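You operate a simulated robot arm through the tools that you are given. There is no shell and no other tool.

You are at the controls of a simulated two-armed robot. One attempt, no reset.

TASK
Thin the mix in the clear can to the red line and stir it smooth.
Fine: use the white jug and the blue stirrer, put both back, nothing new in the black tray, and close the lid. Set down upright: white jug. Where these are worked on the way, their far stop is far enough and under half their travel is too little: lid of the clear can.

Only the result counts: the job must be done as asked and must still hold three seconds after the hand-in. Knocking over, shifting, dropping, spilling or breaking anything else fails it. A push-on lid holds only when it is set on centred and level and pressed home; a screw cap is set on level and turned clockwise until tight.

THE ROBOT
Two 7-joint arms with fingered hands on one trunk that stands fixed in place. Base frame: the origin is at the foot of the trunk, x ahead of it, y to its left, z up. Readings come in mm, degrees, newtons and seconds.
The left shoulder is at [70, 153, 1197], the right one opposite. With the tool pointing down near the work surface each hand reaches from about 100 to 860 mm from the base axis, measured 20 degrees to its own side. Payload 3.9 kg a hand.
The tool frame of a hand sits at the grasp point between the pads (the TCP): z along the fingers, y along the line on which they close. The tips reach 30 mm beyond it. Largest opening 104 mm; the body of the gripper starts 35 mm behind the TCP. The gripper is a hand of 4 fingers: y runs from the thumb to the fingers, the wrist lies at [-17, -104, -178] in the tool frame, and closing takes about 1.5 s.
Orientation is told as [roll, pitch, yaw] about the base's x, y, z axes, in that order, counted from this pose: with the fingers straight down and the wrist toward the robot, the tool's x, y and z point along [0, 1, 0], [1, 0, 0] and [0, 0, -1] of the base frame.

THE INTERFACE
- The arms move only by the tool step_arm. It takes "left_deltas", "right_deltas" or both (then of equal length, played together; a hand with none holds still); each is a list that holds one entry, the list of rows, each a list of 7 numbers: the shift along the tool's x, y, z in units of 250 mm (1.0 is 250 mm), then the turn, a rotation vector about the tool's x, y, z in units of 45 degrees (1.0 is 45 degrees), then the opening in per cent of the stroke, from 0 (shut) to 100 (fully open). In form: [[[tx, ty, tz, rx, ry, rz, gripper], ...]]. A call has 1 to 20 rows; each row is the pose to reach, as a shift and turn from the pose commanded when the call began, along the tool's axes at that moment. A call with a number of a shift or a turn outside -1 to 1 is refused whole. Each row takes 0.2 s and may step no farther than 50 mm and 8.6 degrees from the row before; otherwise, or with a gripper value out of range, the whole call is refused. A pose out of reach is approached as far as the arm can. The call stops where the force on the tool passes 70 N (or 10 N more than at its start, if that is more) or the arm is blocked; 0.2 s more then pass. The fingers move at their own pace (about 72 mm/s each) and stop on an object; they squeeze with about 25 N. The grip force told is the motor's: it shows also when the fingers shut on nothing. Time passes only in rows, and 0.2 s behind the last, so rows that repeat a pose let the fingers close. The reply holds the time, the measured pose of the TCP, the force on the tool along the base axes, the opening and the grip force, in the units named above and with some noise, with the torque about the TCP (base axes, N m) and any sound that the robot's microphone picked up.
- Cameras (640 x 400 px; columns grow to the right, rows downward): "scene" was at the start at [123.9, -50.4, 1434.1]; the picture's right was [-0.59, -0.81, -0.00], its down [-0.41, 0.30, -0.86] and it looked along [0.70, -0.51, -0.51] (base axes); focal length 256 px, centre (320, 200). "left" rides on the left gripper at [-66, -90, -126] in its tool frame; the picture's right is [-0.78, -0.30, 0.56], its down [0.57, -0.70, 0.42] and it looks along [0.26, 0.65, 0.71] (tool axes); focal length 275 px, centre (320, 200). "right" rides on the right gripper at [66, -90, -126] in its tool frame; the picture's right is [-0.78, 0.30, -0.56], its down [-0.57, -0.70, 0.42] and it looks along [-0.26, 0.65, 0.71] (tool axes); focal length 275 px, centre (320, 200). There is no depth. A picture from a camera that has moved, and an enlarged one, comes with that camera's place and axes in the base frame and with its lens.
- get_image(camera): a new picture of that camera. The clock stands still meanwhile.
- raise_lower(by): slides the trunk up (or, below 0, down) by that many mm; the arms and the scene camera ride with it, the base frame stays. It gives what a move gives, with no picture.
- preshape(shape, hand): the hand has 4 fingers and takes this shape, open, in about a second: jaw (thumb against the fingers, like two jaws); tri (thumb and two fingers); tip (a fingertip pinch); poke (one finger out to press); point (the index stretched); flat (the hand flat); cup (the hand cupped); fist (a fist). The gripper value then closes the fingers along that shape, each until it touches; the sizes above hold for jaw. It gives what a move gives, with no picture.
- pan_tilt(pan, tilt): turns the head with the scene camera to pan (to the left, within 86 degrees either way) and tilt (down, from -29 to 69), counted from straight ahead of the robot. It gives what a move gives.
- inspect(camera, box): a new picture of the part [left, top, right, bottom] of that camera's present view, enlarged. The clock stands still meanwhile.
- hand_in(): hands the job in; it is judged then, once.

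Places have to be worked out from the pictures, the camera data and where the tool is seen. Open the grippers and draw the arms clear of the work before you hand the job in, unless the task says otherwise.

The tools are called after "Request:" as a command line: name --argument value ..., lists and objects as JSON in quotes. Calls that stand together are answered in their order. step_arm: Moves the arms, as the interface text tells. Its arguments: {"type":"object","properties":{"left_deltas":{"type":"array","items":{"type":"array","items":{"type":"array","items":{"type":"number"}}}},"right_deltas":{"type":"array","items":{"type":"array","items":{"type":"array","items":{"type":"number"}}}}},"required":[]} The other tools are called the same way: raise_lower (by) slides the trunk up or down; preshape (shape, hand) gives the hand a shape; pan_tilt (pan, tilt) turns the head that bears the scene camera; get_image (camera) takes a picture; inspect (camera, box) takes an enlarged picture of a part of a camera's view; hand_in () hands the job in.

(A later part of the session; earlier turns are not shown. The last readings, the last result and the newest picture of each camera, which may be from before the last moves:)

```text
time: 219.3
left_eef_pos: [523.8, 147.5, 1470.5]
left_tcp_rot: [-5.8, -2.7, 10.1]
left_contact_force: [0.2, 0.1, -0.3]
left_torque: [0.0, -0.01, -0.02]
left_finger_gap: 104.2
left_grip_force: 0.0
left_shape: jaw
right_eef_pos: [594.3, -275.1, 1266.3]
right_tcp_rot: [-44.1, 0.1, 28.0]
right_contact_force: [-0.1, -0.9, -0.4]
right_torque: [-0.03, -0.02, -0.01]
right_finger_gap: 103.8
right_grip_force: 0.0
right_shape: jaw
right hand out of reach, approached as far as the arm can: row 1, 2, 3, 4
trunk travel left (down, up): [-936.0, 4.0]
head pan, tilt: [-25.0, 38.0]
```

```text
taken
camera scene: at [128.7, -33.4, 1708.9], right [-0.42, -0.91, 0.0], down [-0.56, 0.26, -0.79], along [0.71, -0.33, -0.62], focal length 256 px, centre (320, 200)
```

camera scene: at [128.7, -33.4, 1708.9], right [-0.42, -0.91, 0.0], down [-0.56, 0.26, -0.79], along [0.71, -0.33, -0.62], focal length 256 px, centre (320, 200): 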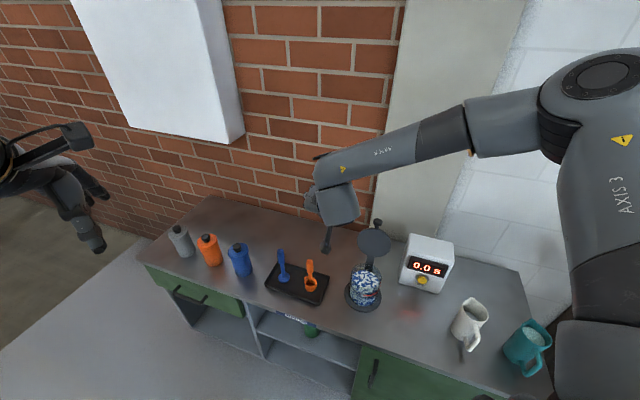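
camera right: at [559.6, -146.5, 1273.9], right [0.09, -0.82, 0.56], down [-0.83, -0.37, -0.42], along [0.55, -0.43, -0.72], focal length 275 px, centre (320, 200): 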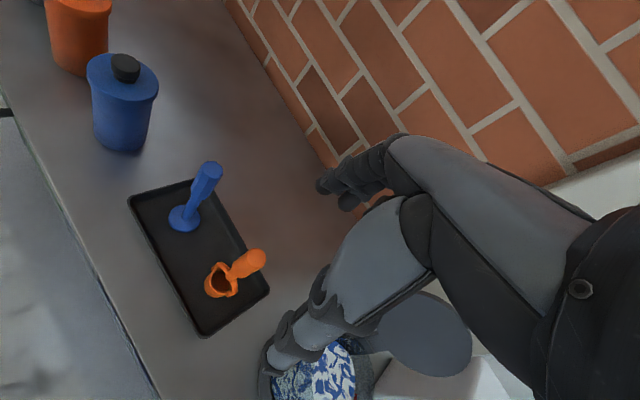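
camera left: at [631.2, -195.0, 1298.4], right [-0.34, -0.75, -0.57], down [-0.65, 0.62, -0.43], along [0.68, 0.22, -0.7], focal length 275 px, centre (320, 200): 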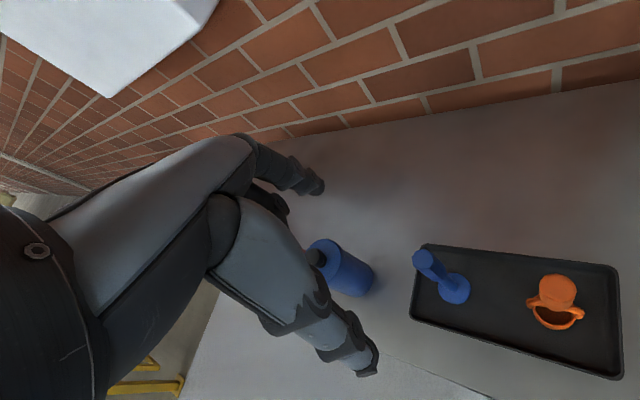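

The right upper arm seems stuck in one branch. The left arm managed a mirrored reach by coming from the inside, so I'll try the same for the right: go inward across the centre first, then forward. First I clear the left arm and un-tilt the right.

Request:
step_arm --left_deltas '[[[0.12, -0.08, 0, 0, 0, 0, 100], [0.24, -0.16, 0, 0, 0, 0, 100], [0.36, -0.24, 0, 0, 0, 0, 100], [0.48, -0.32, 0, 0, 0, 0, 100], [0.6, -0.4, 0, 0, 0, 0, 100], [0.72, -0.48, 0, 0, 0, 0, 100]]]' --right_deltas '[[[0, -0.08, -0.1, 0, 0.16, 0, 100], [0, -0.16, -0.2, 0, 0.32, 0, 100], [0, -0.24, -0.3, 0, 0.48, 0, 100], [0, -0.32, -0.4, 0, 0.64, 0, 100], [0, -0.4, -0.5, 0, 0.8, 0, 100], [0, -0.45, -0.55, 0, 0.98, 0, 100]]]'

Request:
raise_lower --by -200

Request:
get_image --camera "scene"

```text
time: 220.7
left_eef_pos: [371.6, 304.7, 1446.3]
left_tcp_rot: [-6.0, -2.7, 10.1]
left_contact_force: [0.1, -0.3, 0.1]
left_torque: [0.03, 0.0, 0.03]
left_finger_gap: 104.0
left_grip_force: 0.0
left_shape: jaw
right_eef_pos: [462.6, -238.3, 1358.3]
right_tcp_rot: [-6.9, 0.2, 27.8]
right_contact_force: [-0.1, 0.1, 0.2]
right_torque: [0.02, 0.0, -0.02]
right_finger_gap: 104.0
right_grip_force: 0.0
right_shape: jaw
right hand out of reach, approached as far as the arm can: row 6
trunk travel left (down, up): [-936.0, 4.0]
head pan, tilt: [-25.0, 38.0]
```

```text
time: 222.9
left_eef_pos: [374.4, 302.9, 1244.8]
left_tcp_rot: [-5.8, -2.7, 10.1]
left_contact_force: [-0.1, 0.0, 0.0]
left_torque: [-0.02, -0.04, 0.03]
left_finger_gap: 103.8
left_grip_force: 0.0
left_shape: jaw
right_eef_pos: [464.7, -239.3, 1156.7]
right_tcp_rot: [-6.8, 0.4, 27.8]
right_contact_force: [0.2, 0.0, -0.6]
right_torque: [-0.01, 0.02, 0.0]
right_finger_gap: 103.9
right_grip_force: 0.1
right_shape: jaw
trunk travel left (down, up): [-736.0, 204.0]
head pan, tilt: [-25.0, 38.0]
```

```text
taken
camera scene: at [129.2, -33.2, 1508.8], right [-0.42, -0.91, 0.0], down [-0.56, 0.26, -0.79], along [0.71, -0.33, -0.62], focal length 256 px, centre (320, 200)
```

scene: 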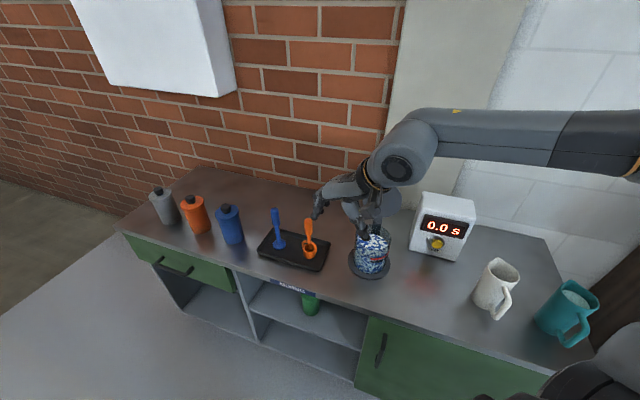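

I now take the right hand up and across to the left side, mirroring the left arm's starting posture, to move its elbow to the inside.

Request:
step_arm --right_deltas '[[[0.1, 0.04, -0.1, 0, 0.05, 0.1, 100], [0.2, 0.08, -0.2, 0, 0.1, 0.2, 100], [0.3, 0.12, -0.3, 0, 0.15, 0.3, 100], [0.4, 0.16, -0.4, 0, 0.15, 0.4, 100], [0.5, 0.2, -0.5, 0, 0.15, 0.5, 100], [0.6, 0.24, -0.6, 0, 0.15, 0.6, 100], [0.7, 0.28, -0.7, 0, 0.15, 0.62, 100], [0.8, 0.32, -0.8, 0, 0.15, 0.62, 100]]]'

Request:
step_arm --right_deltas '[[[0.15, 0, -0.05, 0, 0, 0, 100], [0.3, 0, -0.1, 0, 0, 0, 100], [0.45, 0, -0.15, 0, 0, 0, 100], [0.6, 0, -0.2, 0, 0, 0, 100], [0.75, 0, -0.2, 0, 0, 0, 100]]]'

Request:
get_image --camera "scene"

```text
time: 224.7
left_eef_pos: [374.3, 301.0, 1245.8]
left_tcp_rot: [-5.9, -2.8, 10.1]
left_contact_force: [0.1, -0.4, 0.5]
left_torque: [0.05, 0.01, 0.01]
left_finger_gap: 104.0
left_grip_force: 0.1
left_shape: jaw
right_eef_pos: [431.4, -37.3, 1319.0]
right_tcp_rot: [0.3, -1.3, -0.3]
right_contact_force: [-0.2, -0.4, -0.2]
right_torque: [0.01, -0.02, 0.0]
right_finger_gap: 104.0
right_grip_force: 0.0
right_shape: jaw
right hand out of reach, approached as far as the arm can: row 7, 8
trunk travel left (down, up): [-736.0, 204.0]
head pan, tilt: [-25.0, 38.0]
```

```text
time: 225.9
left_eef_pos: [374.0, 303.4, 1245.9]
left_tcp_rot: [-5.8, -2.7, 10.2]
left_contact_force: [-0.1, -0.6, -0.6]
left_torque: [-0.01, 0.02, -0.01]
left_finger_gap: 103.9
left_grip_force: 0.1
left_shape: jaw
right_eef_pos: [412.1, -27.7, 1329.0]
right_tcp_rot: [0.3, -1.1, -0.3]
right_contact_force: [-0.2, -0.2, 0.3]
right_torque: [0.01, -0.05, -0.04]
right_finger_gap: 103.8
right_grip_force: 0.0
right_shape: jaw
right hand out of reach, approached as far as the arm can: row 1, 2, 3, 4, 5
trunk travel left (down, up): [-736.0, 204.0]
head pan, tilt: [-25.0, 38.0]
```

```text
taken
camera scene: at [129.1, -33.2, 1508.8], right [-0.42, -0.91, 0.0], down [-0.56, 0.26, -0.79], along [0.71, -0.33, -0.62], focal length 256 px, centre (320, 200)
```

scene: 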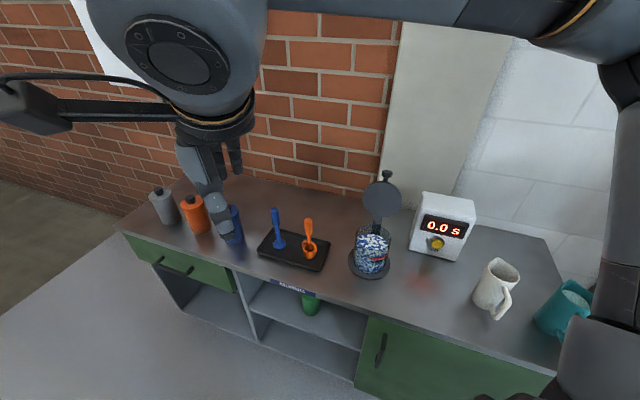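

The right arm keeps its elbow outside, so it can't reach the tray. The left arm can reach the tray and, with the hand supinated as before, also the can, so I'll stir with the left arm. First I park the right arm over on its own side.

Request:
step_arm --right_deltas '[[[-0.13, 0, -0.02, 0, 0, 0, 100], [-0.26, -0.03, -0.04, 0, 0, 0, 100], [-0.4, -0.06, -0.06, 0, 0, 0, 100], [-0.54, -0.09, -0.08, 0, 0, 0, 100], [-0.68, -0.12, -0.08, 0, 0, 0, 100], [-0.82, -0.15, -0.08, 0, 0, 0, 100], [-0.97, -0.18, -0.08, 0, 0, 0, 100]]]'

Request:
step_arm --right_deltas '[[[-0.08, -0.03, 0, 0, 0, 0.14, 100], [-0.16, -0.06, 0, 0, 0, 0.28, 100], [-0.24, -0.09, 0, 0, 0, 0.42, 100], [-0.32, -0.12, 0, 0, 0, 0.56, 100], [-0.4, -0.15, 0.05, 0, 0, 0.7, 100], [-0.48, -0.18, 0.1, 0, 0, 0.85, 100], [-0.56, -0.2, 0.15, 0, 0, 1.0, 100]]]'

Request:
step_arm --right_deltas '[[[-0.02, 0.05, 0.1, 0, 0, 0.14, 100], [-0.04, 0.1, 0.2, 0, 0, 0.28, 100], [-0.06, 0.15, 0.3, 0, 0, 0.42, 100], [-0.08, 0.2, 0.4, 0, 0, 0.56, 100], [-0.1, 0.25, 0.45, 0, 0, 0.7, 100]]]' --left_deltas '[[[-0.1, 0.05, -0.05, 0, 0, -0.15, 100], [-0.2, 0.1, -0.1, 0, 0, -0.3, 100], [-0.3, 0.15, -0.15, 0, 0, -0.45, 100], [-0.4, 0.2, -0.2, 0, 0, -0.6, 100], [-0.5, 0.25, -0.25, 0, 0, -0.75, 100]]]'

```text
time: 227.5
left_eef_pos: [372.8, 300.8, 1245.7]
left_tcp_rot: [-5.7, -2.8, 10.2]
left_contact_force: [-0.1, -0.1, -0.3]
left_torque: [0.04, 0.03, 0.02]
left_finger_gap: 103.9
left_grip_force: 0.1
left_shape: jaw
right_eef_pos: [368.5, -272.8, 1348.0]
right_tcp_rot: [0.3, -1.3, -0.1]
right_contact_force: [-0.1, -0.8, 0.6]
right_torque: [0.01, 0.02, 0.01]
right_finger_gap: 104.0
right_grip_force: 0.0
right_shape: jaw
trunk travel left (down, up): [-736.0, 204.0]
head pan, tilt: [-25.0, 38.0]
```

```text
time: 229.1
left_eef_pos: [372.9, 302.7, 1246.6]
left_tcp_rot: [-5.8, -2.8, 10.1]
left_contact_force: [-0.6, -0.4, -0.7]
left_torque: [0.01, 0.01, 0.0]
left_finger_gap: 104.1
left_grip_force: 0.0
left_shape: jaw
right_eef_pos: [317.4, -410.8, 1309.8]
right_tcp_rot: [1.1, -0.7, -45.3]
right_contact_force: [0.4, 0.2, -0.3]
right_torque: [0.0, -0.01, 0.0]
right_finger_gap: 104.2
right_grip_force: 0.1
right_shape: jaw
trunk travel left (down, up): [-736.0, 204.0]
head pan, tilt: [-25.0, 38.0]
```

```text
time: 230.3
left_eef_pos: [453.1, 191.7, 1324.4]
left_tcp_rot: [-6.1, 0.8, 43.9]
left_contact_force: [0.1, 0.2, 0.3]
left_torque: [0.05, 0.0, -0.03]
left_finger_gap: 103.6
left_grip_force: 0.0
left_shape: jaw
right_eef_pos: [347.3, -477.0, 1194.5]
right_tcp_rot: [1.3, 0.2, -76.9]
right_contact_force: [-0.5, 1.0, -0.6]
right_torque: [0.06, -0.01, 0.02]
right_finger_gap: 103.7
right_grip_force: 0.1
right_shape: jaw
trunk travel left (down, up): [-736.0, 204.0]
head pan, tilt: [-25.0, 38.0]
```

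Now I bring the left hand in toward the tray at yaw 30, while the right backs off a bit more.

Request:
step_arm --left_deltas '[[[-0.14, -0.02, 0.03, 0, 0, 0.04, 100], [-0.28, -0.04, 0.06, 0, 0, 0.08, 100], [-0.42, -0.05, 0.1, 0, 0, 0.12, 100], [-0.56, -0.07, 0.13, 0, 0, 0.16, 100], [-0.7, -0.09, 0.17, 0, 0, 0.2, 100], [-0.84, -0.11, 0.2, 0, 0, 0.25, 100], [-0.98, -0.125, 0.24, 0, 0, 0.3, 100]]]' --right_deltas '[[[-0.05, 0.05, 0, 0, 0, 0, 100], [-0.1, 0.1, 0, 0, 0, 0, 100], [-0.15, 0.15, 0, 0, 0, 0, 100], [-0.2, 0.2, 0, 0, 0, 0, 100], [-0.25, 0.25, 0, 0, 0, 0, 100], [-0.3, 0.28, 0, 0, 0, 0, 100], [-0.3, 0.28, 0, 0, 0, 0, 100]]]'

Request:
step_arm --left_deltas '[[[0, 0, 0, 0, -0.16, 0, 100], [0, 0, 0, 0, -0.32, 0, 100], [0, 0, 0, 0, -0.48, 0, 100], [0, 0, 0, 0, -0.64, 0, 100], [0, 0, 0, 0, -0.8, 0, 100], [0, 0, 0, 0, -0.96, 0, 100]]]'

Request:
get_image --camera "scene"

Request:
get_image --camera "left"

```text
time: 231.9
left_eef_pos: [604.7, -7.3, 1291.3]
left_tcp_rot: [-6.3, -0.6, 30.2]
left_contact_force: [0.3, -0.8, -0.6]
left_torque: [0.05, -0.03, -0.02]
left_finger_gap: 103.5
left_grip_force: 0.0
left_shape: jaw
right_eef_pos: [291.1, -560.0, 1194.9]
right_tcp_rot: [1.2, 0.1, -76.7]
right_contact_force: [0.5, 0.2, 0.2]
right_torque: [0.0, 0.01, -0.02]
right_finger_gap: 103.9
right_grip_force: 0.1
right_shape: jaw
trunk travel left (down, up): [-736.0, 204.0]
head pan, tilt: [-25.0, 38.0]
```

```text
time: 233.3
left_eef_pos: [603.0, -4.9, 1291.7]
left_tcp_rot: [-49.8, -0.4, 30.3]
left_contact_force: [0.0, -0.1, -0.1]
left_torque: [0.02, 0.02, 0.01]
left_finger_gap: 104.0
left_grip_force: 0.1
left_shape: jaw
right_eef_pos: [290.5, -557.2, 1195.7]
right_tcp_rot: [1.4, -0.1, -76.6]
right_contact_force: [-0.5, 0.8, -0.5]
right_torque: [0.0, 0.01, 0.01]
right_finger_gap: 103.9
right_grip_force: 0.1
right_shape: jaw
trunk travel left (down, up): [-736.0, 204.0]
head pan, tilt: [-25.0, 38.0]
```

```text
taken
camera scene: at [129.0, -32.7, 1508.9], right [-0.42, -0.91, 0.0], down [-0.56, 0.26, -0.79], along [0.71, -0.33, -0.62], focal length 256 px, centre (320, 200)
```

scene: 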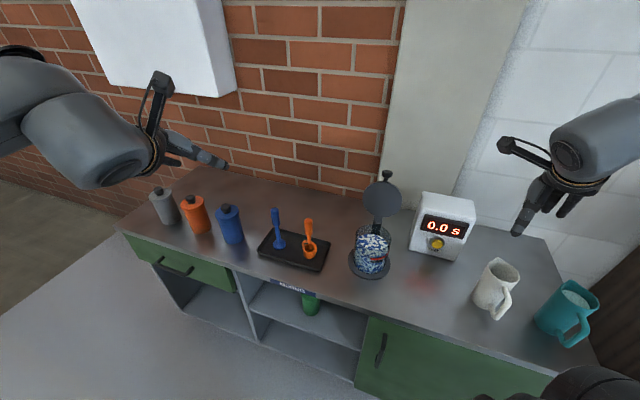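

```text
taken
camera left: at [496.2, -4.4, 1422.0], right [0.21, -0.95, 0.23], down [-0.62, -0.31, -0.72], along [0.75, 0.01, -0.66], focal length 275 px, centre (320, 200)
```

left: 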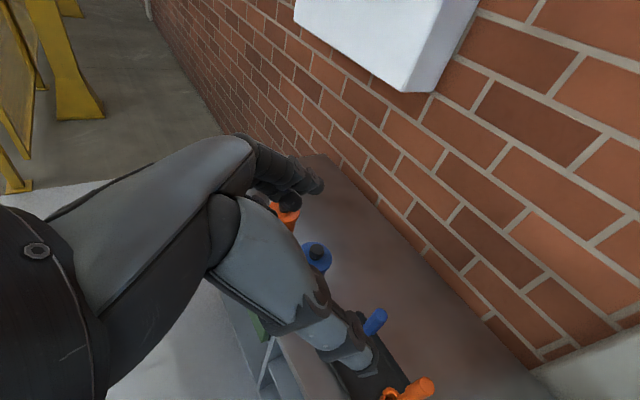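

The supinated left pose is fine here. I test its reach toward the can, at a safe height, before picking up the stirrer.

Request:
step_arm --left_deltas '[[[-0.05, -0.1, 0.12, 0, 0, 0, 100], [-0.1, -0.2, 0.25, 0, 0, 0, 100], [-0.15, -0.3, 0.38, 0, 0, 0, 100], [-0.2, -0.4, 0.51, 0, 0, 0, 100], [-0.25, -0.5, 0.64, 0, 0, 0, 100], [-0.3, -0.6, 0.77, 0, 0, 0, 100], [-0.34, -0.69, 0.89, 0, 0, 0, 100]]]'

Request:
get_image --camera "scene"

```text
time: 234.9
left_eef_pos: [568.3, -289.7, 1209.2]
left_tcp_rot: [-49.5, -0.6, 30.3]
left_contact_force: [-0.1, -0.4, 0.8]
left_torque: [0.0, 0.0, 0.04]
left_finger_gap: 104.1
left_grip_force: 0.1
left_shape: jaw
right_eef_pos: [290.5, -560.0, 1194.9]
right_tcp_rot: [1.3, 0.1, -76.7]
right_contact_force: [-0.3, 0.2, -0.6]
right_torque: [0.03, 0.0, 0.03]
right_finger_gap: 103.9
right_grip_force: 0.1
right_shape: jaw
trunk travel left (down, up): [-736.0, 204.0]
head pan, tilt: [-25.0, 38.0]
```

```text
taken
camera scene: at [128.8, -36.7, 1508.7], right [-0.42, -0.91, 0.0], down [-0.56, 0.26, -0.79], along [0.71, -0.33, -0.62], focal length 256 px, centre (320, 200)
```

scene: 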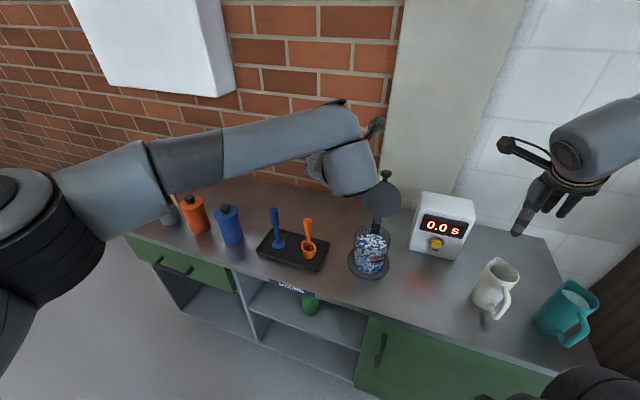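

It reaches well. I push the rest of the way to directly above the can.

Request:
step_arm --left_deltas '[[[-0.015, -0.075, 0.11, 0, 0, 0, 100], [-0.03, -0.15, 0.22, 0, 0, 0, 100], [-0.048, -0.22, 0.33, 0, 0, 0, 100], [-0.064, -0.295, 0.44, 0, 0, 0, 100]]]'

Request:
step_arm --left_deltas '[[[0.1, 0, 0.08, 0, 0, 0, 100], [0.2, 0, 0.16, 0, 0, 0, 100], [0.3, 0, 0.24, 0, 0, 0, 100]]]'

Request:
get_image --camera "scene"

Request:
get_image --camera "left"

```text
time: 235.9
left_eef_pos: [680.2, -289.0, 1213.5]
left_tcp_rot: [-54.0, 0.3, 42.5]
left_contact_force: [0.6, 1.5, 0.6]
left_torque: [-0.03, 0.04, -0.07]
left_finger_gap: 104.2
left_grip_force: 0.1
left_shape: jaw
left hand out of reach, approached as far as the arm can: row 4
right_eef_pos: [296.8, -555.1, 1196.9]
right_tcp_rot: [1.2, -0.1, -76.5]
right_contact_force: [0.8, 0.2, 0.7]
right_torque: [0.03, -0.01, -0.01]
right_finger_gap: 104.1
right_grip_force: 0.1
right_shape: jaw
trunk travel left (down, up): [-736.0, 204.0]
head pan, tilt: [-25.0, 38.0]
stopped in row 4 (left hand): the arm was blocked; the commanded pose is now the measured one
```

```text
time: 236.9
left_eef_pos: [742.1, -227.6, 1153.6]
left_tcp_rot: [-56.8, 0.1, 49.2]
left_contact_force: [-0.1, -0.6, 0.4]
left_torque: [0.03, 0.04, 0.0]
left_finger_gap: 103.8
left_grip_force: 0.1
left_shape: jaw
right_eef_pos: [292.5, -557.4, 1196.0]
right_tcp_rot: [1.4, -0.1, -76.5]
right_contact_force: [0.0, -0.8, -0.1]
right_torque: [0.02, -0.02, 0.02]
right_finger_gap: 103.9
right_grip_force: 0.1
right_shape: jaw
trunk travel left (down, up): [-736.0, 204.0]
head pan, tilt: [-25.0, 38.0]
stopped in row 3 (left hand): the arm was blocked; the commanded pose is now the measured one
```

```text
taken
camera scene: at [128.8, -33.8, 1508.8], right [-0.42, -0.91, 0.0], down [-0.56, 0.26, -0.79], along [0.71, -0.33, -0.62], focal length 256 px, centre (320, 200)
```

scene: 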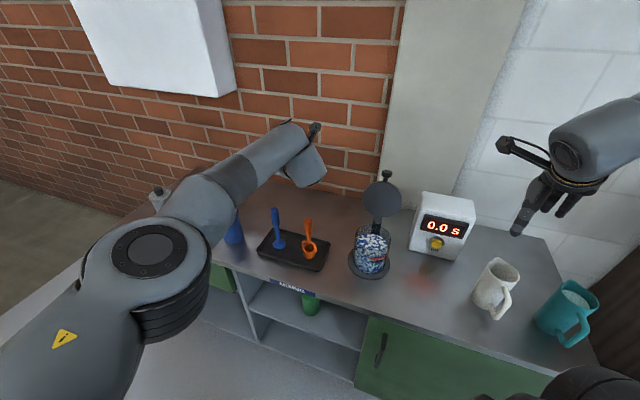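

```text
taken
camera left: at [631.0, -250.4, 1278.9], right [0.48, -0.81, 0.35], down [-0.43, -0.56, -0.71], along [0.77, 0.19, -0.61], focal length 275 px, centre (320, 200)
```

left: 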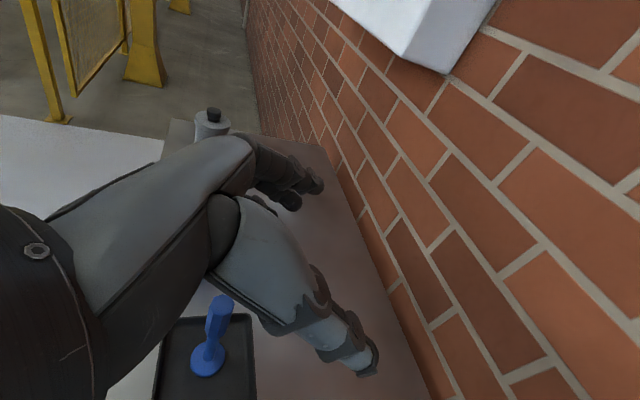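

The left arm can't get over the can, since its elbow blocks. So I'll use a relay: the left hand moves the stirrer from the tray to a bench spot in front of it that both hands reach, and the right hand stirs from there. I retreat the left hand first.

Request:
step_arm --left_deltas '[[[0, 0.03, -0.13, 0, 0, 0, 100], [0.01, 0.07, -0.27, 0, 0, 0, 100], [0.01, 0.1, -0.41, 0, 0, 0, 100], [0.02, 0.14, -0.55, 0, 0, 0, 100], [0.02, 0.17, -0.69, 0, 0, 0, 100], [0.03, 0.2, -0.82, 0, 0, 0, 100], [0.03, 0.24, -0.96, 0, 0, 0, 100]]]'

Request:
step_arm --left_deltas '[[[0, 0, 0, 0, 0.17, 0, 100], [0, 0, 0, 0, 0.34, 0, 100], [0, 0, 0, 0, 0.51, 0, 100], [0, 0, 0, 0, 0.68, 0, 100], [0, 0, 0, 0, 0.85, 0, 100], [0, 0, 0, 0, 1.0, 0, 100]]]'

Request:
step_arm --left_deltas '[[[0, 0, 0, 0, 0.13, 0.12, 100], [0, 0, 0, 0, 0.26, 0.25, 100], [0, 0, 0, 0, 0.26, 0.4, 100], [0, 0, 0, 0, 0.26, 0.55, 100], [0, 0, 0, 0, 0.26, 0.7, 100]]]'

Request:
get_image --camera "scene"

Request:
get_image --camera "left"

```text
time: 238.5
left_eef_pos: [624.0, -50.0, 1280.2]
left_tcp_rot: [-57.0, -0.1, 48.8]
left_contact_force: [-0.4, -0.4, 0.1]
left_torque: [0.02, 0.03, -0.02]
left_finger_gap: 104.0
left_grip_force: 0.1
left_shape: jaw
right_eef_pos: [291.3, -556.0, 1197.4]
right_tcp_rot: [1.3, -0.1, -76.6]
right_contact_force: [-0.3, 0.2, 0.8]
right_torque: [-0.04, 0.01, -0.01]
right_finger_gap: 104.0
right_grip_force: 0.0
right_shape: jaw
trunk travel left (down, up): [-736.0, 204.0]
head pan, tilt: [-25.0, 38.0]
```

```text
time: 239.9
left_eef_pos: [625.1, -52.4, 1280.5]
left_tcp_rot: [-11.8, -0.1, 48.7]
left_contact_force: [0.2, 0.1, -0.6]
left_torque: [0.01, 0.01, -0.02]
left_finger_gap: 104.0
left_grip_force: 0.0
left_shape: jaw
right_eef_pos: [292.4, -559.7, 1195.0]
right_tcp_rot: [1.2, 0.0, -76.4]
right_contact_force: [-0.3, -0.2, -0.1]
right_torque: [0.04, -0.04, 0.01]
right_finger_gap: 104.1
right_grip_force: 0.1
right_shape: jaw
trunk travel left (down, up): [-736.0, 204.0]
head pan, tilt: [-25.0, 38.0]
```

```text
time: 241.1
left_eef_pos: [625.3, -51.6, 1279.1]
left_tcp_rot: [1.0, -3.1, 17.4]
left_contact_force: [0.5, 0.4, -0.5]
left_torque: [0.0, 0.01, 0.0]
left_finger_gap: 104.2
left_grip_force: 0.1
left_shape: jaw
right_eef_pos: [291.9, -557.9, 1196.0]
right_tcp_rot: [1.2, 0.0, -76.5]
right_contact_force: [0.3, 0.4, 0.7]
right_torque: [0.03, 0.01, 0.01]
right_finger_gap: 103.9
right_grip_force: 0.1
right_shape: jaw
trunk travel left (down, up): [-736.0, 204.0]
head pan, tilt: [-25.0, 38.0]
```

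```text
taken
camera scene: at [129.4, -33.5, 1508.8], right [-0.42, -0.91, 0.0], down [-0.56, 0.26, -0.79], along [0.71, -0.33, -0.62], focal length 256 px, centre (320, 200)
```

scene: 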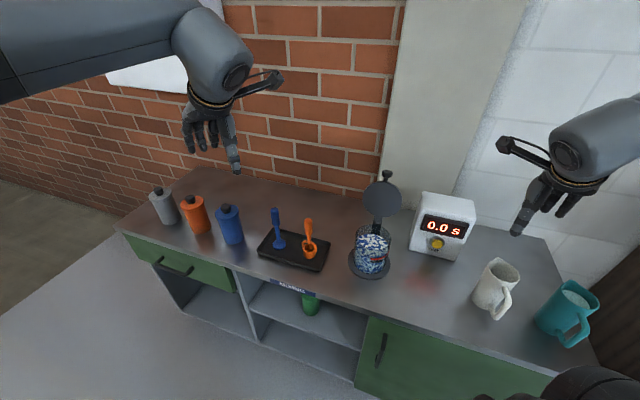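

```text
taken
camera left: at [553.1, -145.2, 1399.1], right [-0.02, -0.81, -0.59], down [-0.82, 0.35, -0.45], along [0.57, 0.47, -0.67], focal length 275 px, centre (320, 200)
```

left: 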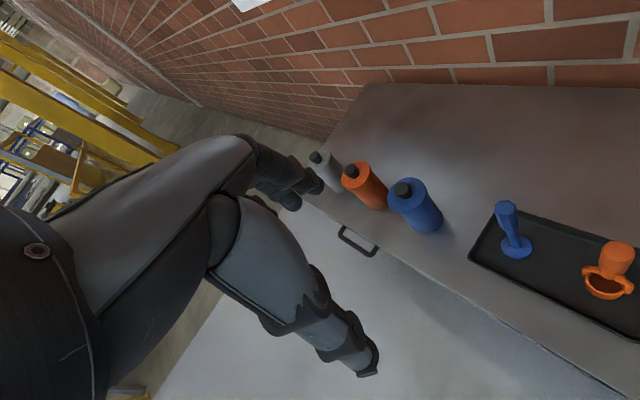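

The left hand is back in tool-down posture. I move it above the blue stirrer at about [771,-165].

Request:
step_arm --left_deltas '[[[-0.09, 0.06, 0.1, 0.02, 0, 0.02, 100], [-0.18, 0.12, 0.2, 0.04, 0, 0.05, 100], [-0.27, 0.18, 0.3, 0.07, 0, 0.08, 100], [-0.36, 0.24, 0.42, 0.07, 0, 0.11, 100], [-0.45, 0.3, 0.54, 0.07, 0, 0.14, 100], [-0.54, 0.37, 0.67, 0.07, 0, 0.17, 100], [-0.606, 0.42, 0.78, 0.07, 0, 0.2, 100]]]'

Request:
get_image --camera "left"

Request:
get_image --camera "scene"

```text
time: 242.7
left_eef_pos: [718.1, -125.3, 1100.3]
left_tcp_rot: [0.9, -0.1, 9.5]
left_contact_force: [0.6, 0.6, -0.4]
left_torque: [-0.02, -0.01, 0.0]
left_finger_gap: 104.2
left_grip_force: 0.0
left_shape: jaw
left hand out of reach, approached as far as the arm can: row 5, 6, 7
right_eef_pos: [294.4, -556.4, 1195.8]
right_tcp_rot: [1.3, -0.1, -76.4]
right_contact_force: [0.5, 0.7, 0.1]
right_torque: [0.01, 0.01, 0.03]
right_finger_gap: 103.9
right_grip_force: 0.0
right_shape: jaw
trunk travel left (down, up): [-736.0, 204.0]
head pan, tilt: [-25.0, 38.0]
```

```text
taken
camera left: at [641.1, -206.6, 1224.7], right [-0.17, -0.8, -0.57], down [-0.79, 0.46, -0.41], along [0.59, 0.38, -0.71], focal length 275 px, centre (320, 200)
```

left: 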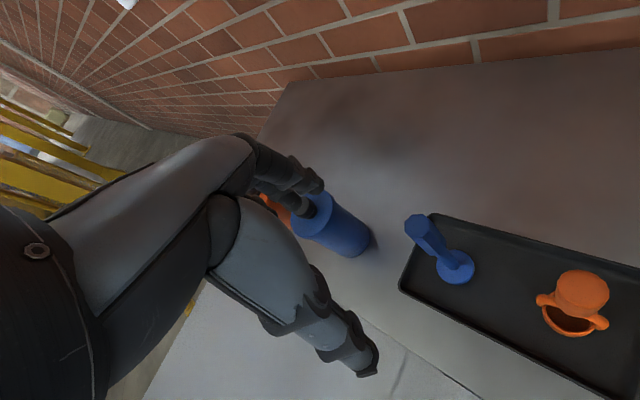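

```text
taken
camera scene: at [130.6, -31.8, 1508.7], right [-0.42, -0.91, 0.0], down [-0.56, 0.26, -0.79], along [0.71, -0.33, -0.62], focal length 256 px, centre (320, 200)
```

scene: 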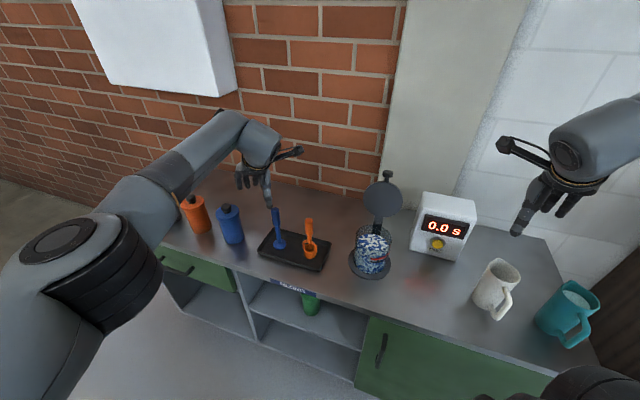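

The extended tool-down pose falls short, but the supinated pose brings the wrist closer. I supinate here in place and adjust yaw to 30.

Request:
step_arm --left_deltas '[[[0, -0.04, -0.04, 0, -0.1, -0.15, 100], [0, -0.08, -0.08, 0, -0.2, -0.3, 100], [0, -0.1, -0.1, 0, -0.3, -0.45, 100]]]'

Request:
step_arm --left_deltas '[[[0, 0, 0, 0, -0.17, 0, 100], [0, 0, 0, 0, -0.34, 0, 100], [0, 0, 0, 0, -0.51, 0, 100], [0, 0, 0, 0, -0.68, 0, 100], [0, 0, 0, 0, -0.8, 0, 100]]]'

Request:
get_image --camera "left"

Request:
get_image --camera "scene"

```text
time: 243.5
left_eef_pos: [693.0, -131.8, 1127.0]
left_tcp_rot: [-12.1, 2.0, 28.8]
left_contact_force: [-0.2, 0.1, 0.6]
left_torque: [0.01, -0.04, 0.01]
left_finger_gap: 104.0
left_grip_force: 0.1
left_shape: jaw
right_eef_pos: [293.0, -558.5, 1194.2]
right_tcp_rot: [1.3, 0.1, -76.5]
right_contact_force: [-1.6, -0.4, -0.1]
right_torque: [-0.01, 0.0, 0.01]
right_finger_gap: 104.1
right_grip_force: 0.1
right_shape: jaw
trunk travel left (down, up): [-736.0, 204.0]
head pan, tilt: [-25.0, 38.0]
```

```text
time: 244.7
left_eef_pos: [693.4, -132.5, 1126.5]
left_tcp_rot: [-48.1, 2.1, 28.7]
left_contact_force: [0.5, 0.3, 1.1]
left_torque: [0.01, 0.01, 0.0]
left_finger_gap: 104.0
left_grip_force: 0.2
left_shape: jaw
right_eef_pos: [292.5, -557.9, 1195.5]
right_tcp_rot: [1.3, -0.1, -76.5]
right_contact_force: [0.3, 0.4, 0.7]
right_torque: [-0.01, 0.02, -0.03]
right_finger_gap: 104.0
right_grip_force: 0.0
right_shape: jaw
trunk travel left (down, up): [-736.0, 204.0]
head pan, tilt: [-25.0, 38.0]
```

```text
taken
camera left: at [594.3, -129.2, 1262.3], right [0.19, -0.96, 0.22], down [-0.67, -0.29, -0.68], along [0.72, -0.01, -0.7], focal length 275 px, centre (320, 200)
```

left: 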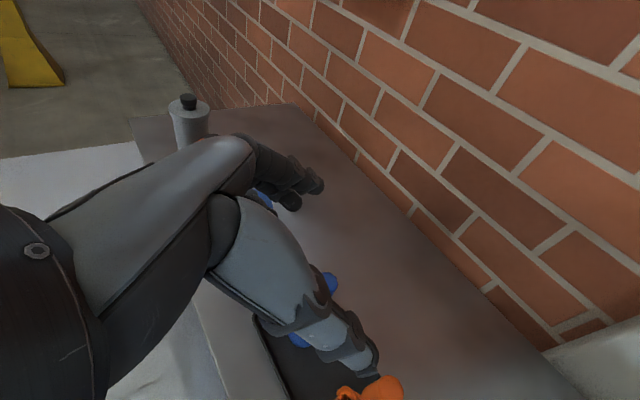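

```text
taken
camera scene: at [129.2, -33.2, 1508.8], right [-0.42, -0.91, 0.0], down [-0.56, 0.26, -0.79], along [0.71, -0.33, -0.62], focal length 256 px, centre (320, 200)
```

scene: 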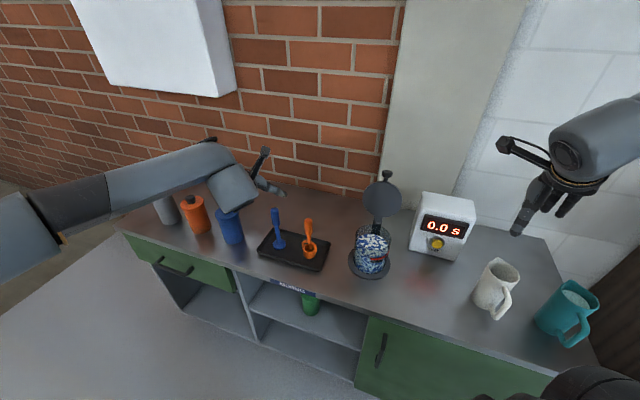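

The supinated pose works here. I move to the pre-grasp point 90 mm short of the stirrer handle, along the finger direction.

Request:
step_arm --left_deltas '[[[0.06, 0.04, 0.05, 0, 0, 0, 100], [0.13, 0.08, 0.11, 0, 0, 0, 100], [0.2, 0.12, 0.18, 0, 0, 0, 100], [0.27, 0.16, 0.24, 0, 0, 0, 100], [0.328, 0.198, 0.302, 0, 0, 0, 100]]]'

Request:
get_image --camera "left"

Request:
inspect --camera "scene" --box '[180, 140, 360, 280]'

```text
time: 245.9
left_eef_pos: [733.4, -113.9, 1011.6]
left_tcp_rot: [-48.0, 2.1, 28.7]
left_contact_force: [0.4, -0.3, -0.5]
left_torque: [0.0, 0.02, -0.04]
left_finger_gap: 104.0
left_grip_force: 0.0
left_shape: jaw
right_eef_pos: [294.3, -557.6, 1195.8]
right_tcp_rot: [1.3, 0.0, -76.6]
right_contact_force: [0.8, -0.7, 0.3]
right_torque: [0.02, -0.01, 0.01]
right_finger_gap: 104.2
right_grip_force: 0.0
right_shape: jaw
trunk travel left (down, up): [-736.0, 204.0]
head pan, tilt: [-25.0, 38.0]
```

```text
taken
camera left: at [635.5, -110.1, 1148.0], right [0.19, -0.96, 0.21], down [-0.67, -0.29, -0.68], along [0.72, -0.01, -0.7], focal length 275 px, centre (320, 200)
```

left: 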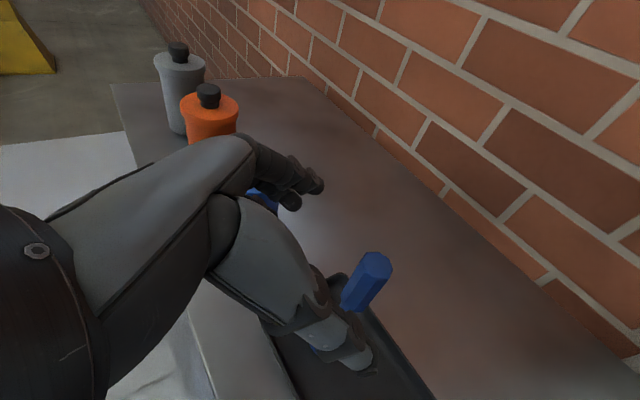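

```text
2.86 times, centred on (270, 210) of scene
camera zoom: at [129.9, -33.7, 1508.8], right [-0.42, -0.91, 0.0], down [-0.56, 0.26, -0.79], along [0.71, -0.33, -0.62], focal length 732 px, centre (463, 171)
```

zoom: 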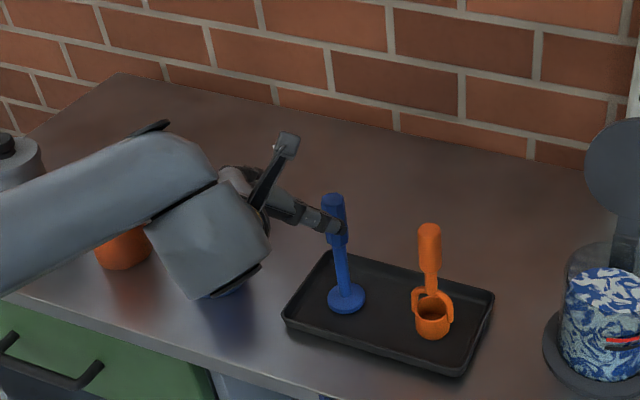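

The stirrer comes out at [771,-168] from three views. I advance along the fingers in two steps, checking alignment in between.

Request:
step_arm --left_deltas '[[[0, 0.01, 0.06, 0, 0, 0, 100], [-0.003, 0.02, 0.12, 0, 0, 0, 100], [-0.006, 0.028, 0.17, 0, 0, 0, 100]]]'

Request:
get_image --camera "left"

Request:
inspect --camera "scene" --box '[220, 170, 320, 260]'

```text
time: 246.7
left_eef_pos: [754.8, -138.1, 984.9]
left_tcp_rot: [-47.9, 2.2, 28.7]
left_contact_force: [0.3, -0.6, -0.3]
left_torque: [0.01, 0.02, 0.03]
left_finger_gap: 104.0
left_grip_force: 0.0
left_shape: jaw
right_eef_pos: [292.2, -558.0, 1195.2]
right_tcp_rot: [1.4, 0.0, -76.7]
right_contact_force: [1.2, 0.3, -0.5]
right_torque: [0.02, -0.01, -0.01]
right_finger_gap: 104.0
right_grip_force: 0.0
right_shape: jaw
trunk travel left (down, up): [-736.0, 204.0]
head pan, tilt: [-25.0, 38.0]
```

```text
taken
camera left: at [656.3, -136.0, 1121.0], right [0.19, -0.96, 0.21], down [-0.67, -0.29, -0.68], along [0.72, -0.01, -0.7], focal length 275 px, centre (320, 200)
```

left: 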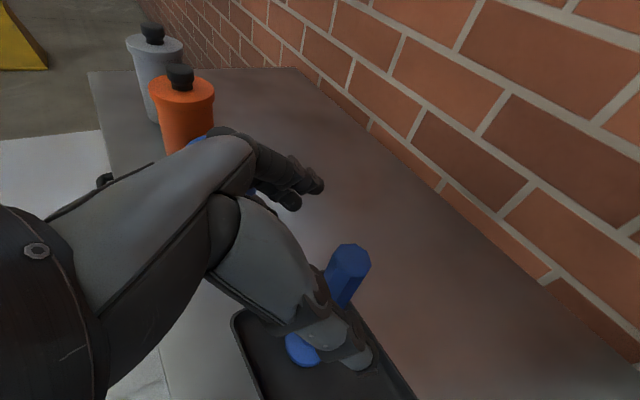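

```text
4.44 times, centred on (270, 215) of scene
camera zoom: at [129.1, -34.2, 1508.8], right [-0.42, -0.91, 0.0], down [-0.56, 0.26, -0.79], along [0.71, -0.33, -0.62], focal length 1138 px, centre (542, 133)
```

zoom: 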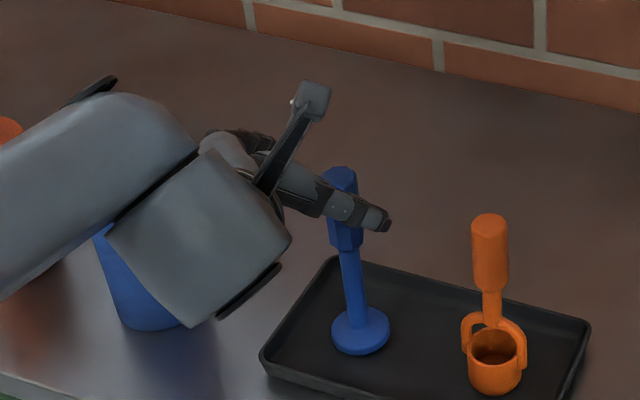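

The handle sits well between thumb and fingers. I advance the last 27 mm and close.

Request:
step_arm --left_deltas '[[[0, 0, 0.05, 0, 0, 0, 100], [0, 0, 0.108, 0, 0, 0, 100], [0, 0, 0.108, 0, 0, 0, 50], [0, 0, 0.108, 0, 0, 0, 0], [0, 0, 0.108, 0, 0, 0, 0], [0, 0, 0.108, 0, 0, 0, 0], [0, 0, 0.108, 0, 0, 0, 0], [0, 0, 0.108, 0, 0, 0, 0]]]'

Request:
get_image --camera "left"

Request:
inspect --camera "scene" --box '[220, 170, 320, 260]'

```text
time: 248.5
left_eef_pos: [763.7, -157.8, 981.4]
left_tcp_rot: [-49.0, 1.5, 28.3]
left_contact_force: [-0.3, 0.7, 0.0]
left_torque: [0.05, -0.03, -0.01]
left_finger_gap: 16.9
left_grip_force: 25.0
left_shape: jaw
left hand out of reach, approached as far as the arm can: row 2
right_eef_pos: [293.3, -558.5, 1195.9]
right_tcp_rot: [1.2, 0.0, -76.5]
right_contact_force: [-0.8, 0.6, 0.1]
right_torque: [0.01, -0.01, 0.01]
right_finger_gap: 103.9
right_grip_force: 0.1
right_shape: jaw
trunk travel left (down, up): [-736.0, 204.0]
head pan, tilt: [-25.0, 38.0]
```

```text
taken
camera left: at [663.9, -153.2, 1115.9], right [0.18, -0.96, 0.23], down [-0.66, -0.29, -0.69], along [0.73, -0.02, -0.68], focal length 275 px, centre (320, 200)
```

left: 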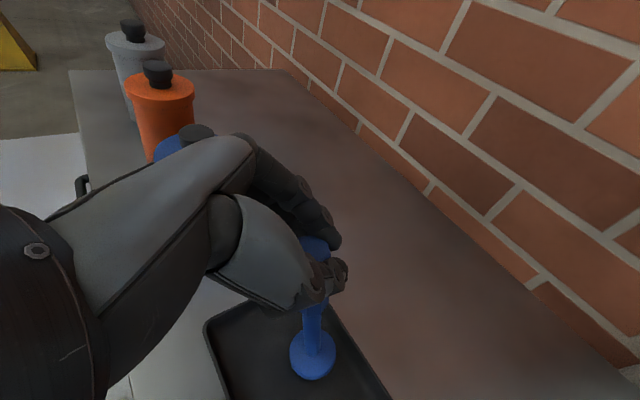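

```text
4.44 times, centred on (270, 215) of scene
camera zoom: at [129.2, -33.8, 1508.8], right [-0.42, -0.91, 0.0], down [-0.56, 0.26, -0.79], along [0.71, -0.33, -0.62], focal length 1138 px, centre (542, 133)
```

zoom: 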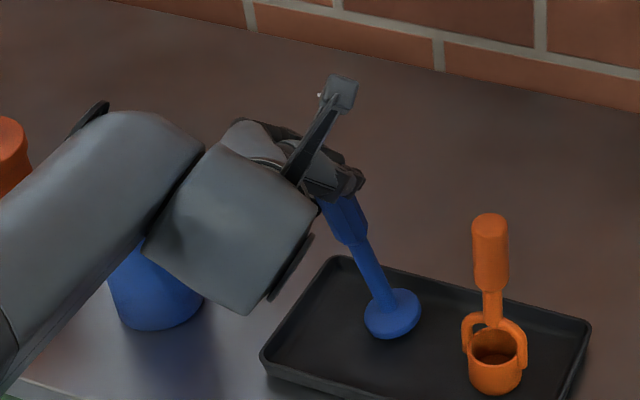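

The grip closed, but the stirrer leans a bit because the arm fell short in height. I lift gently and look at how it hangs.

Request:
step_arm --left_deltas '[[[-0.03, 0, -0.027, 0, 0, 0, 0], [-0.07, 0, -0.063, 0, 0, 0, 0], [-0.11, 0, -0.1, 0, 0, 0, 0], [-0.149, 0, -0.134, 0, 0, 0, 0]]]'

Request:
get_image --camera "left"

Request:
inspect --camera "scene" --box '[220, 150, 320, 260]'

```text
time: 249.5
left_eef_pos: [765.1, -154.2, 1017.1]
left_tcp_rot: [-47.9, 2.1, 28.7]
left_contact_force: [-0.3, 0.5, -1.2]
left_torque: [0.02, 0.02, 0.01]
left_finger_gap: 17.1
left_grip_force: 24.8
left_shape: jaw
right_eef_pos: [292.8, -558.6, 1195.3]
right_tcp_rot: [1.3, 0.0, -76.5]
right_contact_force: [-0.4, 0.4, 0.8]
right_torque: [-0.01, -0.01, -0.02]
right_finger_gap: 103.6
right_grip_force: 0.0
right_shape: jaw
trunk travel left (down, up): [-736.0, 204.0]
head pan, tilt: [-25.0, 38.0]
```

```text
taken
camera left: at [666.2, -151.8, 1152.8], right [0.2, -0.96, 0.21], down [-0.67, -0.29, -0.68], along [0.72, -0.01, -0.7], focal length 275 px, centre (320, 200)
```

left: 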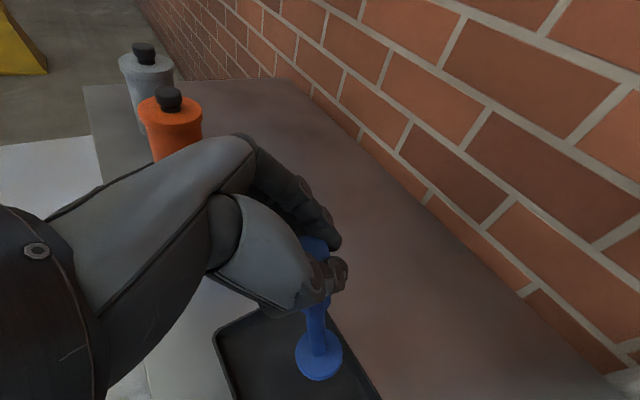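

```text
3.64 times, centred on (270, 205) of scene
camera zoom: at [129.1, -33.7, 1508.8], right [-0.42, -0.91, 0.0], down [-0.56, 0.26, -0.79], along [0.71, -0.33, -0.62], focal length 931 px, centre (502, 182)
```

zoom: 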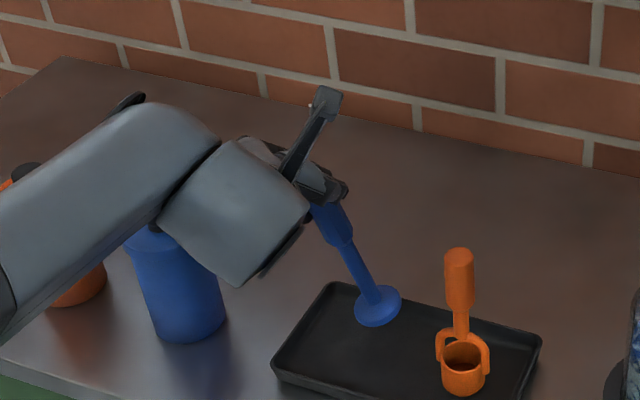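

The stirrer is firmly held with a tilt of about 11° (its bottom is toward -y). I rotate the hand to bring it vertical while lifting up and away from the tray toward the robot.

Request:
step_arm --left_deltas '[[[-0.05, 0, -0.05, 0, 0, 0, 0], [-0.1, 0, -0.13, -0.02, 0.05, 0.02, 0], [-0.13, -0.03, -0.22, -0.04, 0.1, 0.04, 0], [-0.133, -0.06, -0.32, -0.055, 0.15, 0.06, 0], [-0.133, -0.09, -0.42, -0.0756, 0.2066, 0.0841, 0], [-0.133, -0.114, -0.51, -0.0756, 0.2066, 0.0841, 0]]]'

Request:
get_image --camera "scene"

Request:
get_image --camera "left"

```text
time: 250.9
left_eef_pos: [709.2, -101.3, 1129.4]
left_tcp_rot: [-38.8, -3.0, 28.3]
left_contact_force: [-0.1, 0.0, -1.6]
left_torque: [0.03, -0.01, -0.01]
left_finger_gap: 17.0
left_grip_force: 24.7
left_shape: jaw
right_eef_pos: [293.1, -556.0, 1196.8]
right_tcp_rot: [1.4, -0.1, -76.5]
right_contact_force: [0.0, 0.5, 0.5]
right_torque: [0.0, -0.02, -0.01]
right_finger_gap: 103.9
right_grip_force: 0.0
right_shape: jaw
trunk travel left (down, up): [-736.0, 204.0]
head pan, tilt: [-25.0, 38.0]
```

```text
taken
camera scene: at [128.8, -32.6, 1508.8], right [-0.42, -0.91, 0.0], down [-0.56, 0.26, -0.79], along [0.71, -0.33, -0.62], focal length 256 px, centre (320, 200)
```

scene: 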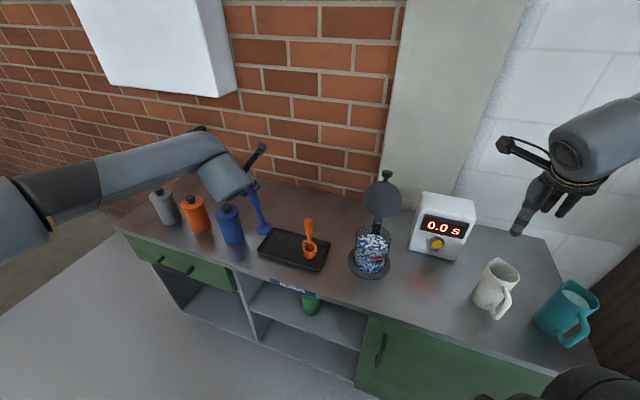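

```text
taken
camera left: at [610.2, -123.5, 1263.6], right [0.19, -0.98, 0.03], down [-0.67, -0.16, -0.73], along [0.72, 0.11, -0.69], focal length 275 px, centre (320, 200)
```

left: 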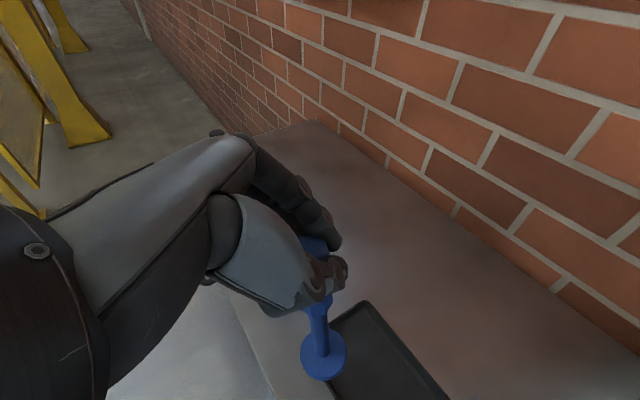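

I zoom in to check the stirrer's verticality now.

Request:
inspect --camera "scene" --box '[210, 150, 310, 250]'

```text
4.00 times, centred on (260, 200) of scene
camera zoom: at [128.8, -32.6, 1508.8], right [-0.42, -0.91, 0.0], down [-0.56, 0.26, -0.79], along [0.71, -0.33, -0.62], focal length 1024 px, centre (560, 200)
```

zoom: 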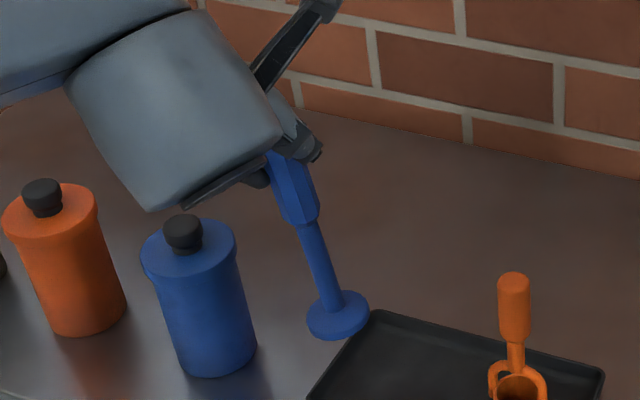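

About 10° of lean toward -y remains. I correct it with another small rotation.

Request:
step_arm --left_deltas '[[[0, 0, 0, -0.03, 0.08, 0.03, 0], [0, 0, 0, -0.06, 0.15, 0.05, 0], [0, 0, 0, -0.082, 0.2, 0.066, 0]]]'

Request:
inspect --camera "scene" --box '[210, 150, 310, 250]'

Request:
get_image --camera "left"

```text
time: 251.7
left_eef_pos: [711.1, -103.7, 1128.8]
left_tcp_rot: [-29.6, -7.6, 27.9]
left_contact_force: [0.5, 0.0, -1.5]
left_torque: [0.06, 0.05, 0.01]
left_finger_gap: 15.7
left_grip_force: 24.8
left_shape: jaw
right_eef_pos: [293.6, -558.1, 1194.5]
right_tcp_rot: [1.1, 0.0, -76.4]
right_contact_force: [-0.5, -0.2, -0.8]
right_torque: [-0.01, 0.01, 0.01]
right_finger_gap: 103.9
right_grip_force: 0.1
right_shape: jaw
trunk travel left (down, up): [-736.0, 204.0]
head pan, tilt: [-25.0, 38.0]
```

```text
4.00 times, centred on (260, 200) of scene
camera zoom: at [129.7, -33.9, 1508.7], right [-0.42, -0.91, 0.0], down [-0.56, 0.26, -0.79], along [0.71, -0.33, -0.62], focal length 1024 px, centre (560, 200)
```

zoom: 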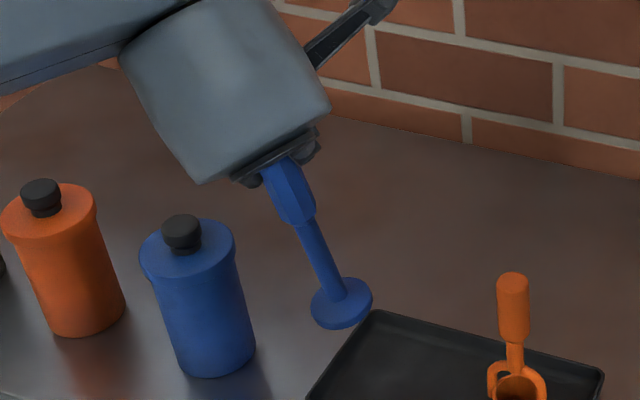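

```text
taken
camera left: at [611.3, -149.2, 1256.5], right [0.2, -0.97, -0.14], down [-0.67, -0.03, -0.74], along [0.71, 0.24, -0.66], focal length 275 px, centre (320, 200)
```

left: 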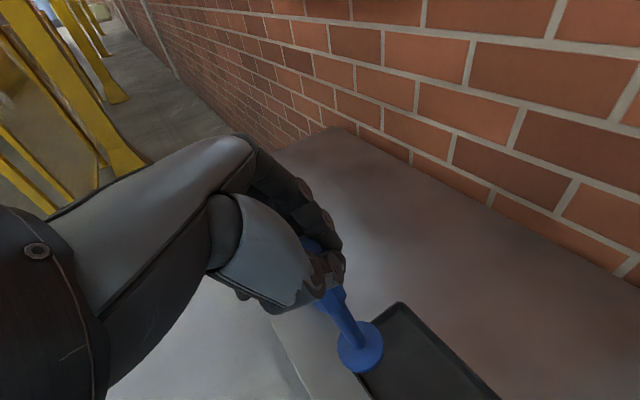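

The stirrer pivots slightly in the grip, with about 12° of lean remaining. That's acceptable, since pressing the disc onto the bench will right it. I carry it to the transfer spot between the tray and the can, about [556,-256].

Request:
step_arm --left_deltas '[[[-0.02, -0.1, 0.01, 0, 0, 0, 0], [-0.045, -0.24, 0.025, 0, 0, 0, 0], [-0.07, -0.38, 0.04, 0, 0, 0, 0], [-0.095, -0.52, 0.055, 0, 0, 0, 0], [-0.12, -0.66, 0.07, 0, 0, 0, 0], [-0.144, -0.8, 0.082, 0, 0, 0, 0]]]'

Request:
get_image --camera "scene"

Request:
get_image --camera "left"

```text
time: 253.1
left_eef_pos: [551.7, -233.5, 1102.1]
left_tcp_rot: [-29.5, -7.8, 27.9]
left_contact_force: [-0.3, 0.3, -0.9]
left_torque: [0.08, -0.01, 0.02]
left_finger_gap: 15.9
left_grip_force: 24.8
left_shape: jaw
right_eef_pos: [291.2, -559.5, 1195.9]
right_tcp_rot: [1.3, -0.1, -76.6]
right_contact_force: [0.0, -0.6, 0.0]
right_torque: [-0.01, -0.03, 0.0]
right_finger_gap: 103.8
right_grip_force: 0.0
right_shape: jaw
trunk travel left (down, up): [-736.0, 204.0]
head pan, tilt: [-25.0, 38.0]
```

```text
taken
camera scene: at [128.2, -35.5, 1508.8], right [-0.42, -0.91, 0.0], down [-0.56, 0.26, -0.79], along [0.71, -0.33, -0.62], focal length 256 px, centre (320, 200)
```

scene: 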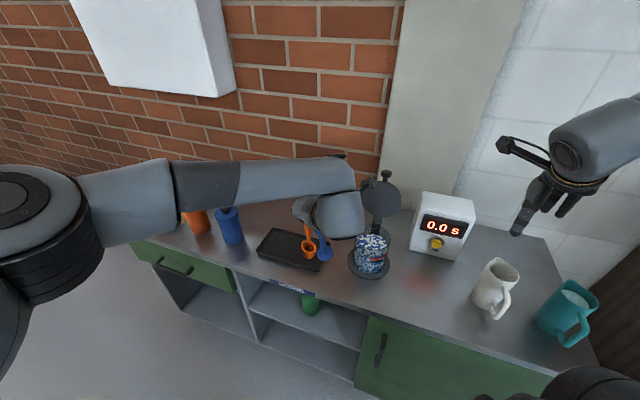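

```text
taken
camera left: at [453.3, -279.0, 1230.3], right [0.2, -0.97, -0.14], down [-0.67, -0.03, -0.74], along [0.71, 0.24, -0.66], focal length 275 px, centre (320, 200)
```

left: 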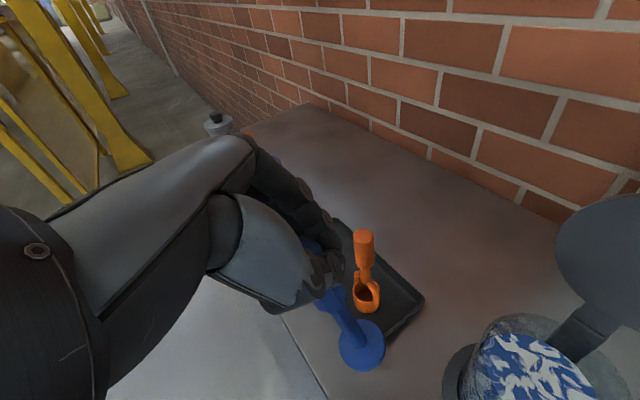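

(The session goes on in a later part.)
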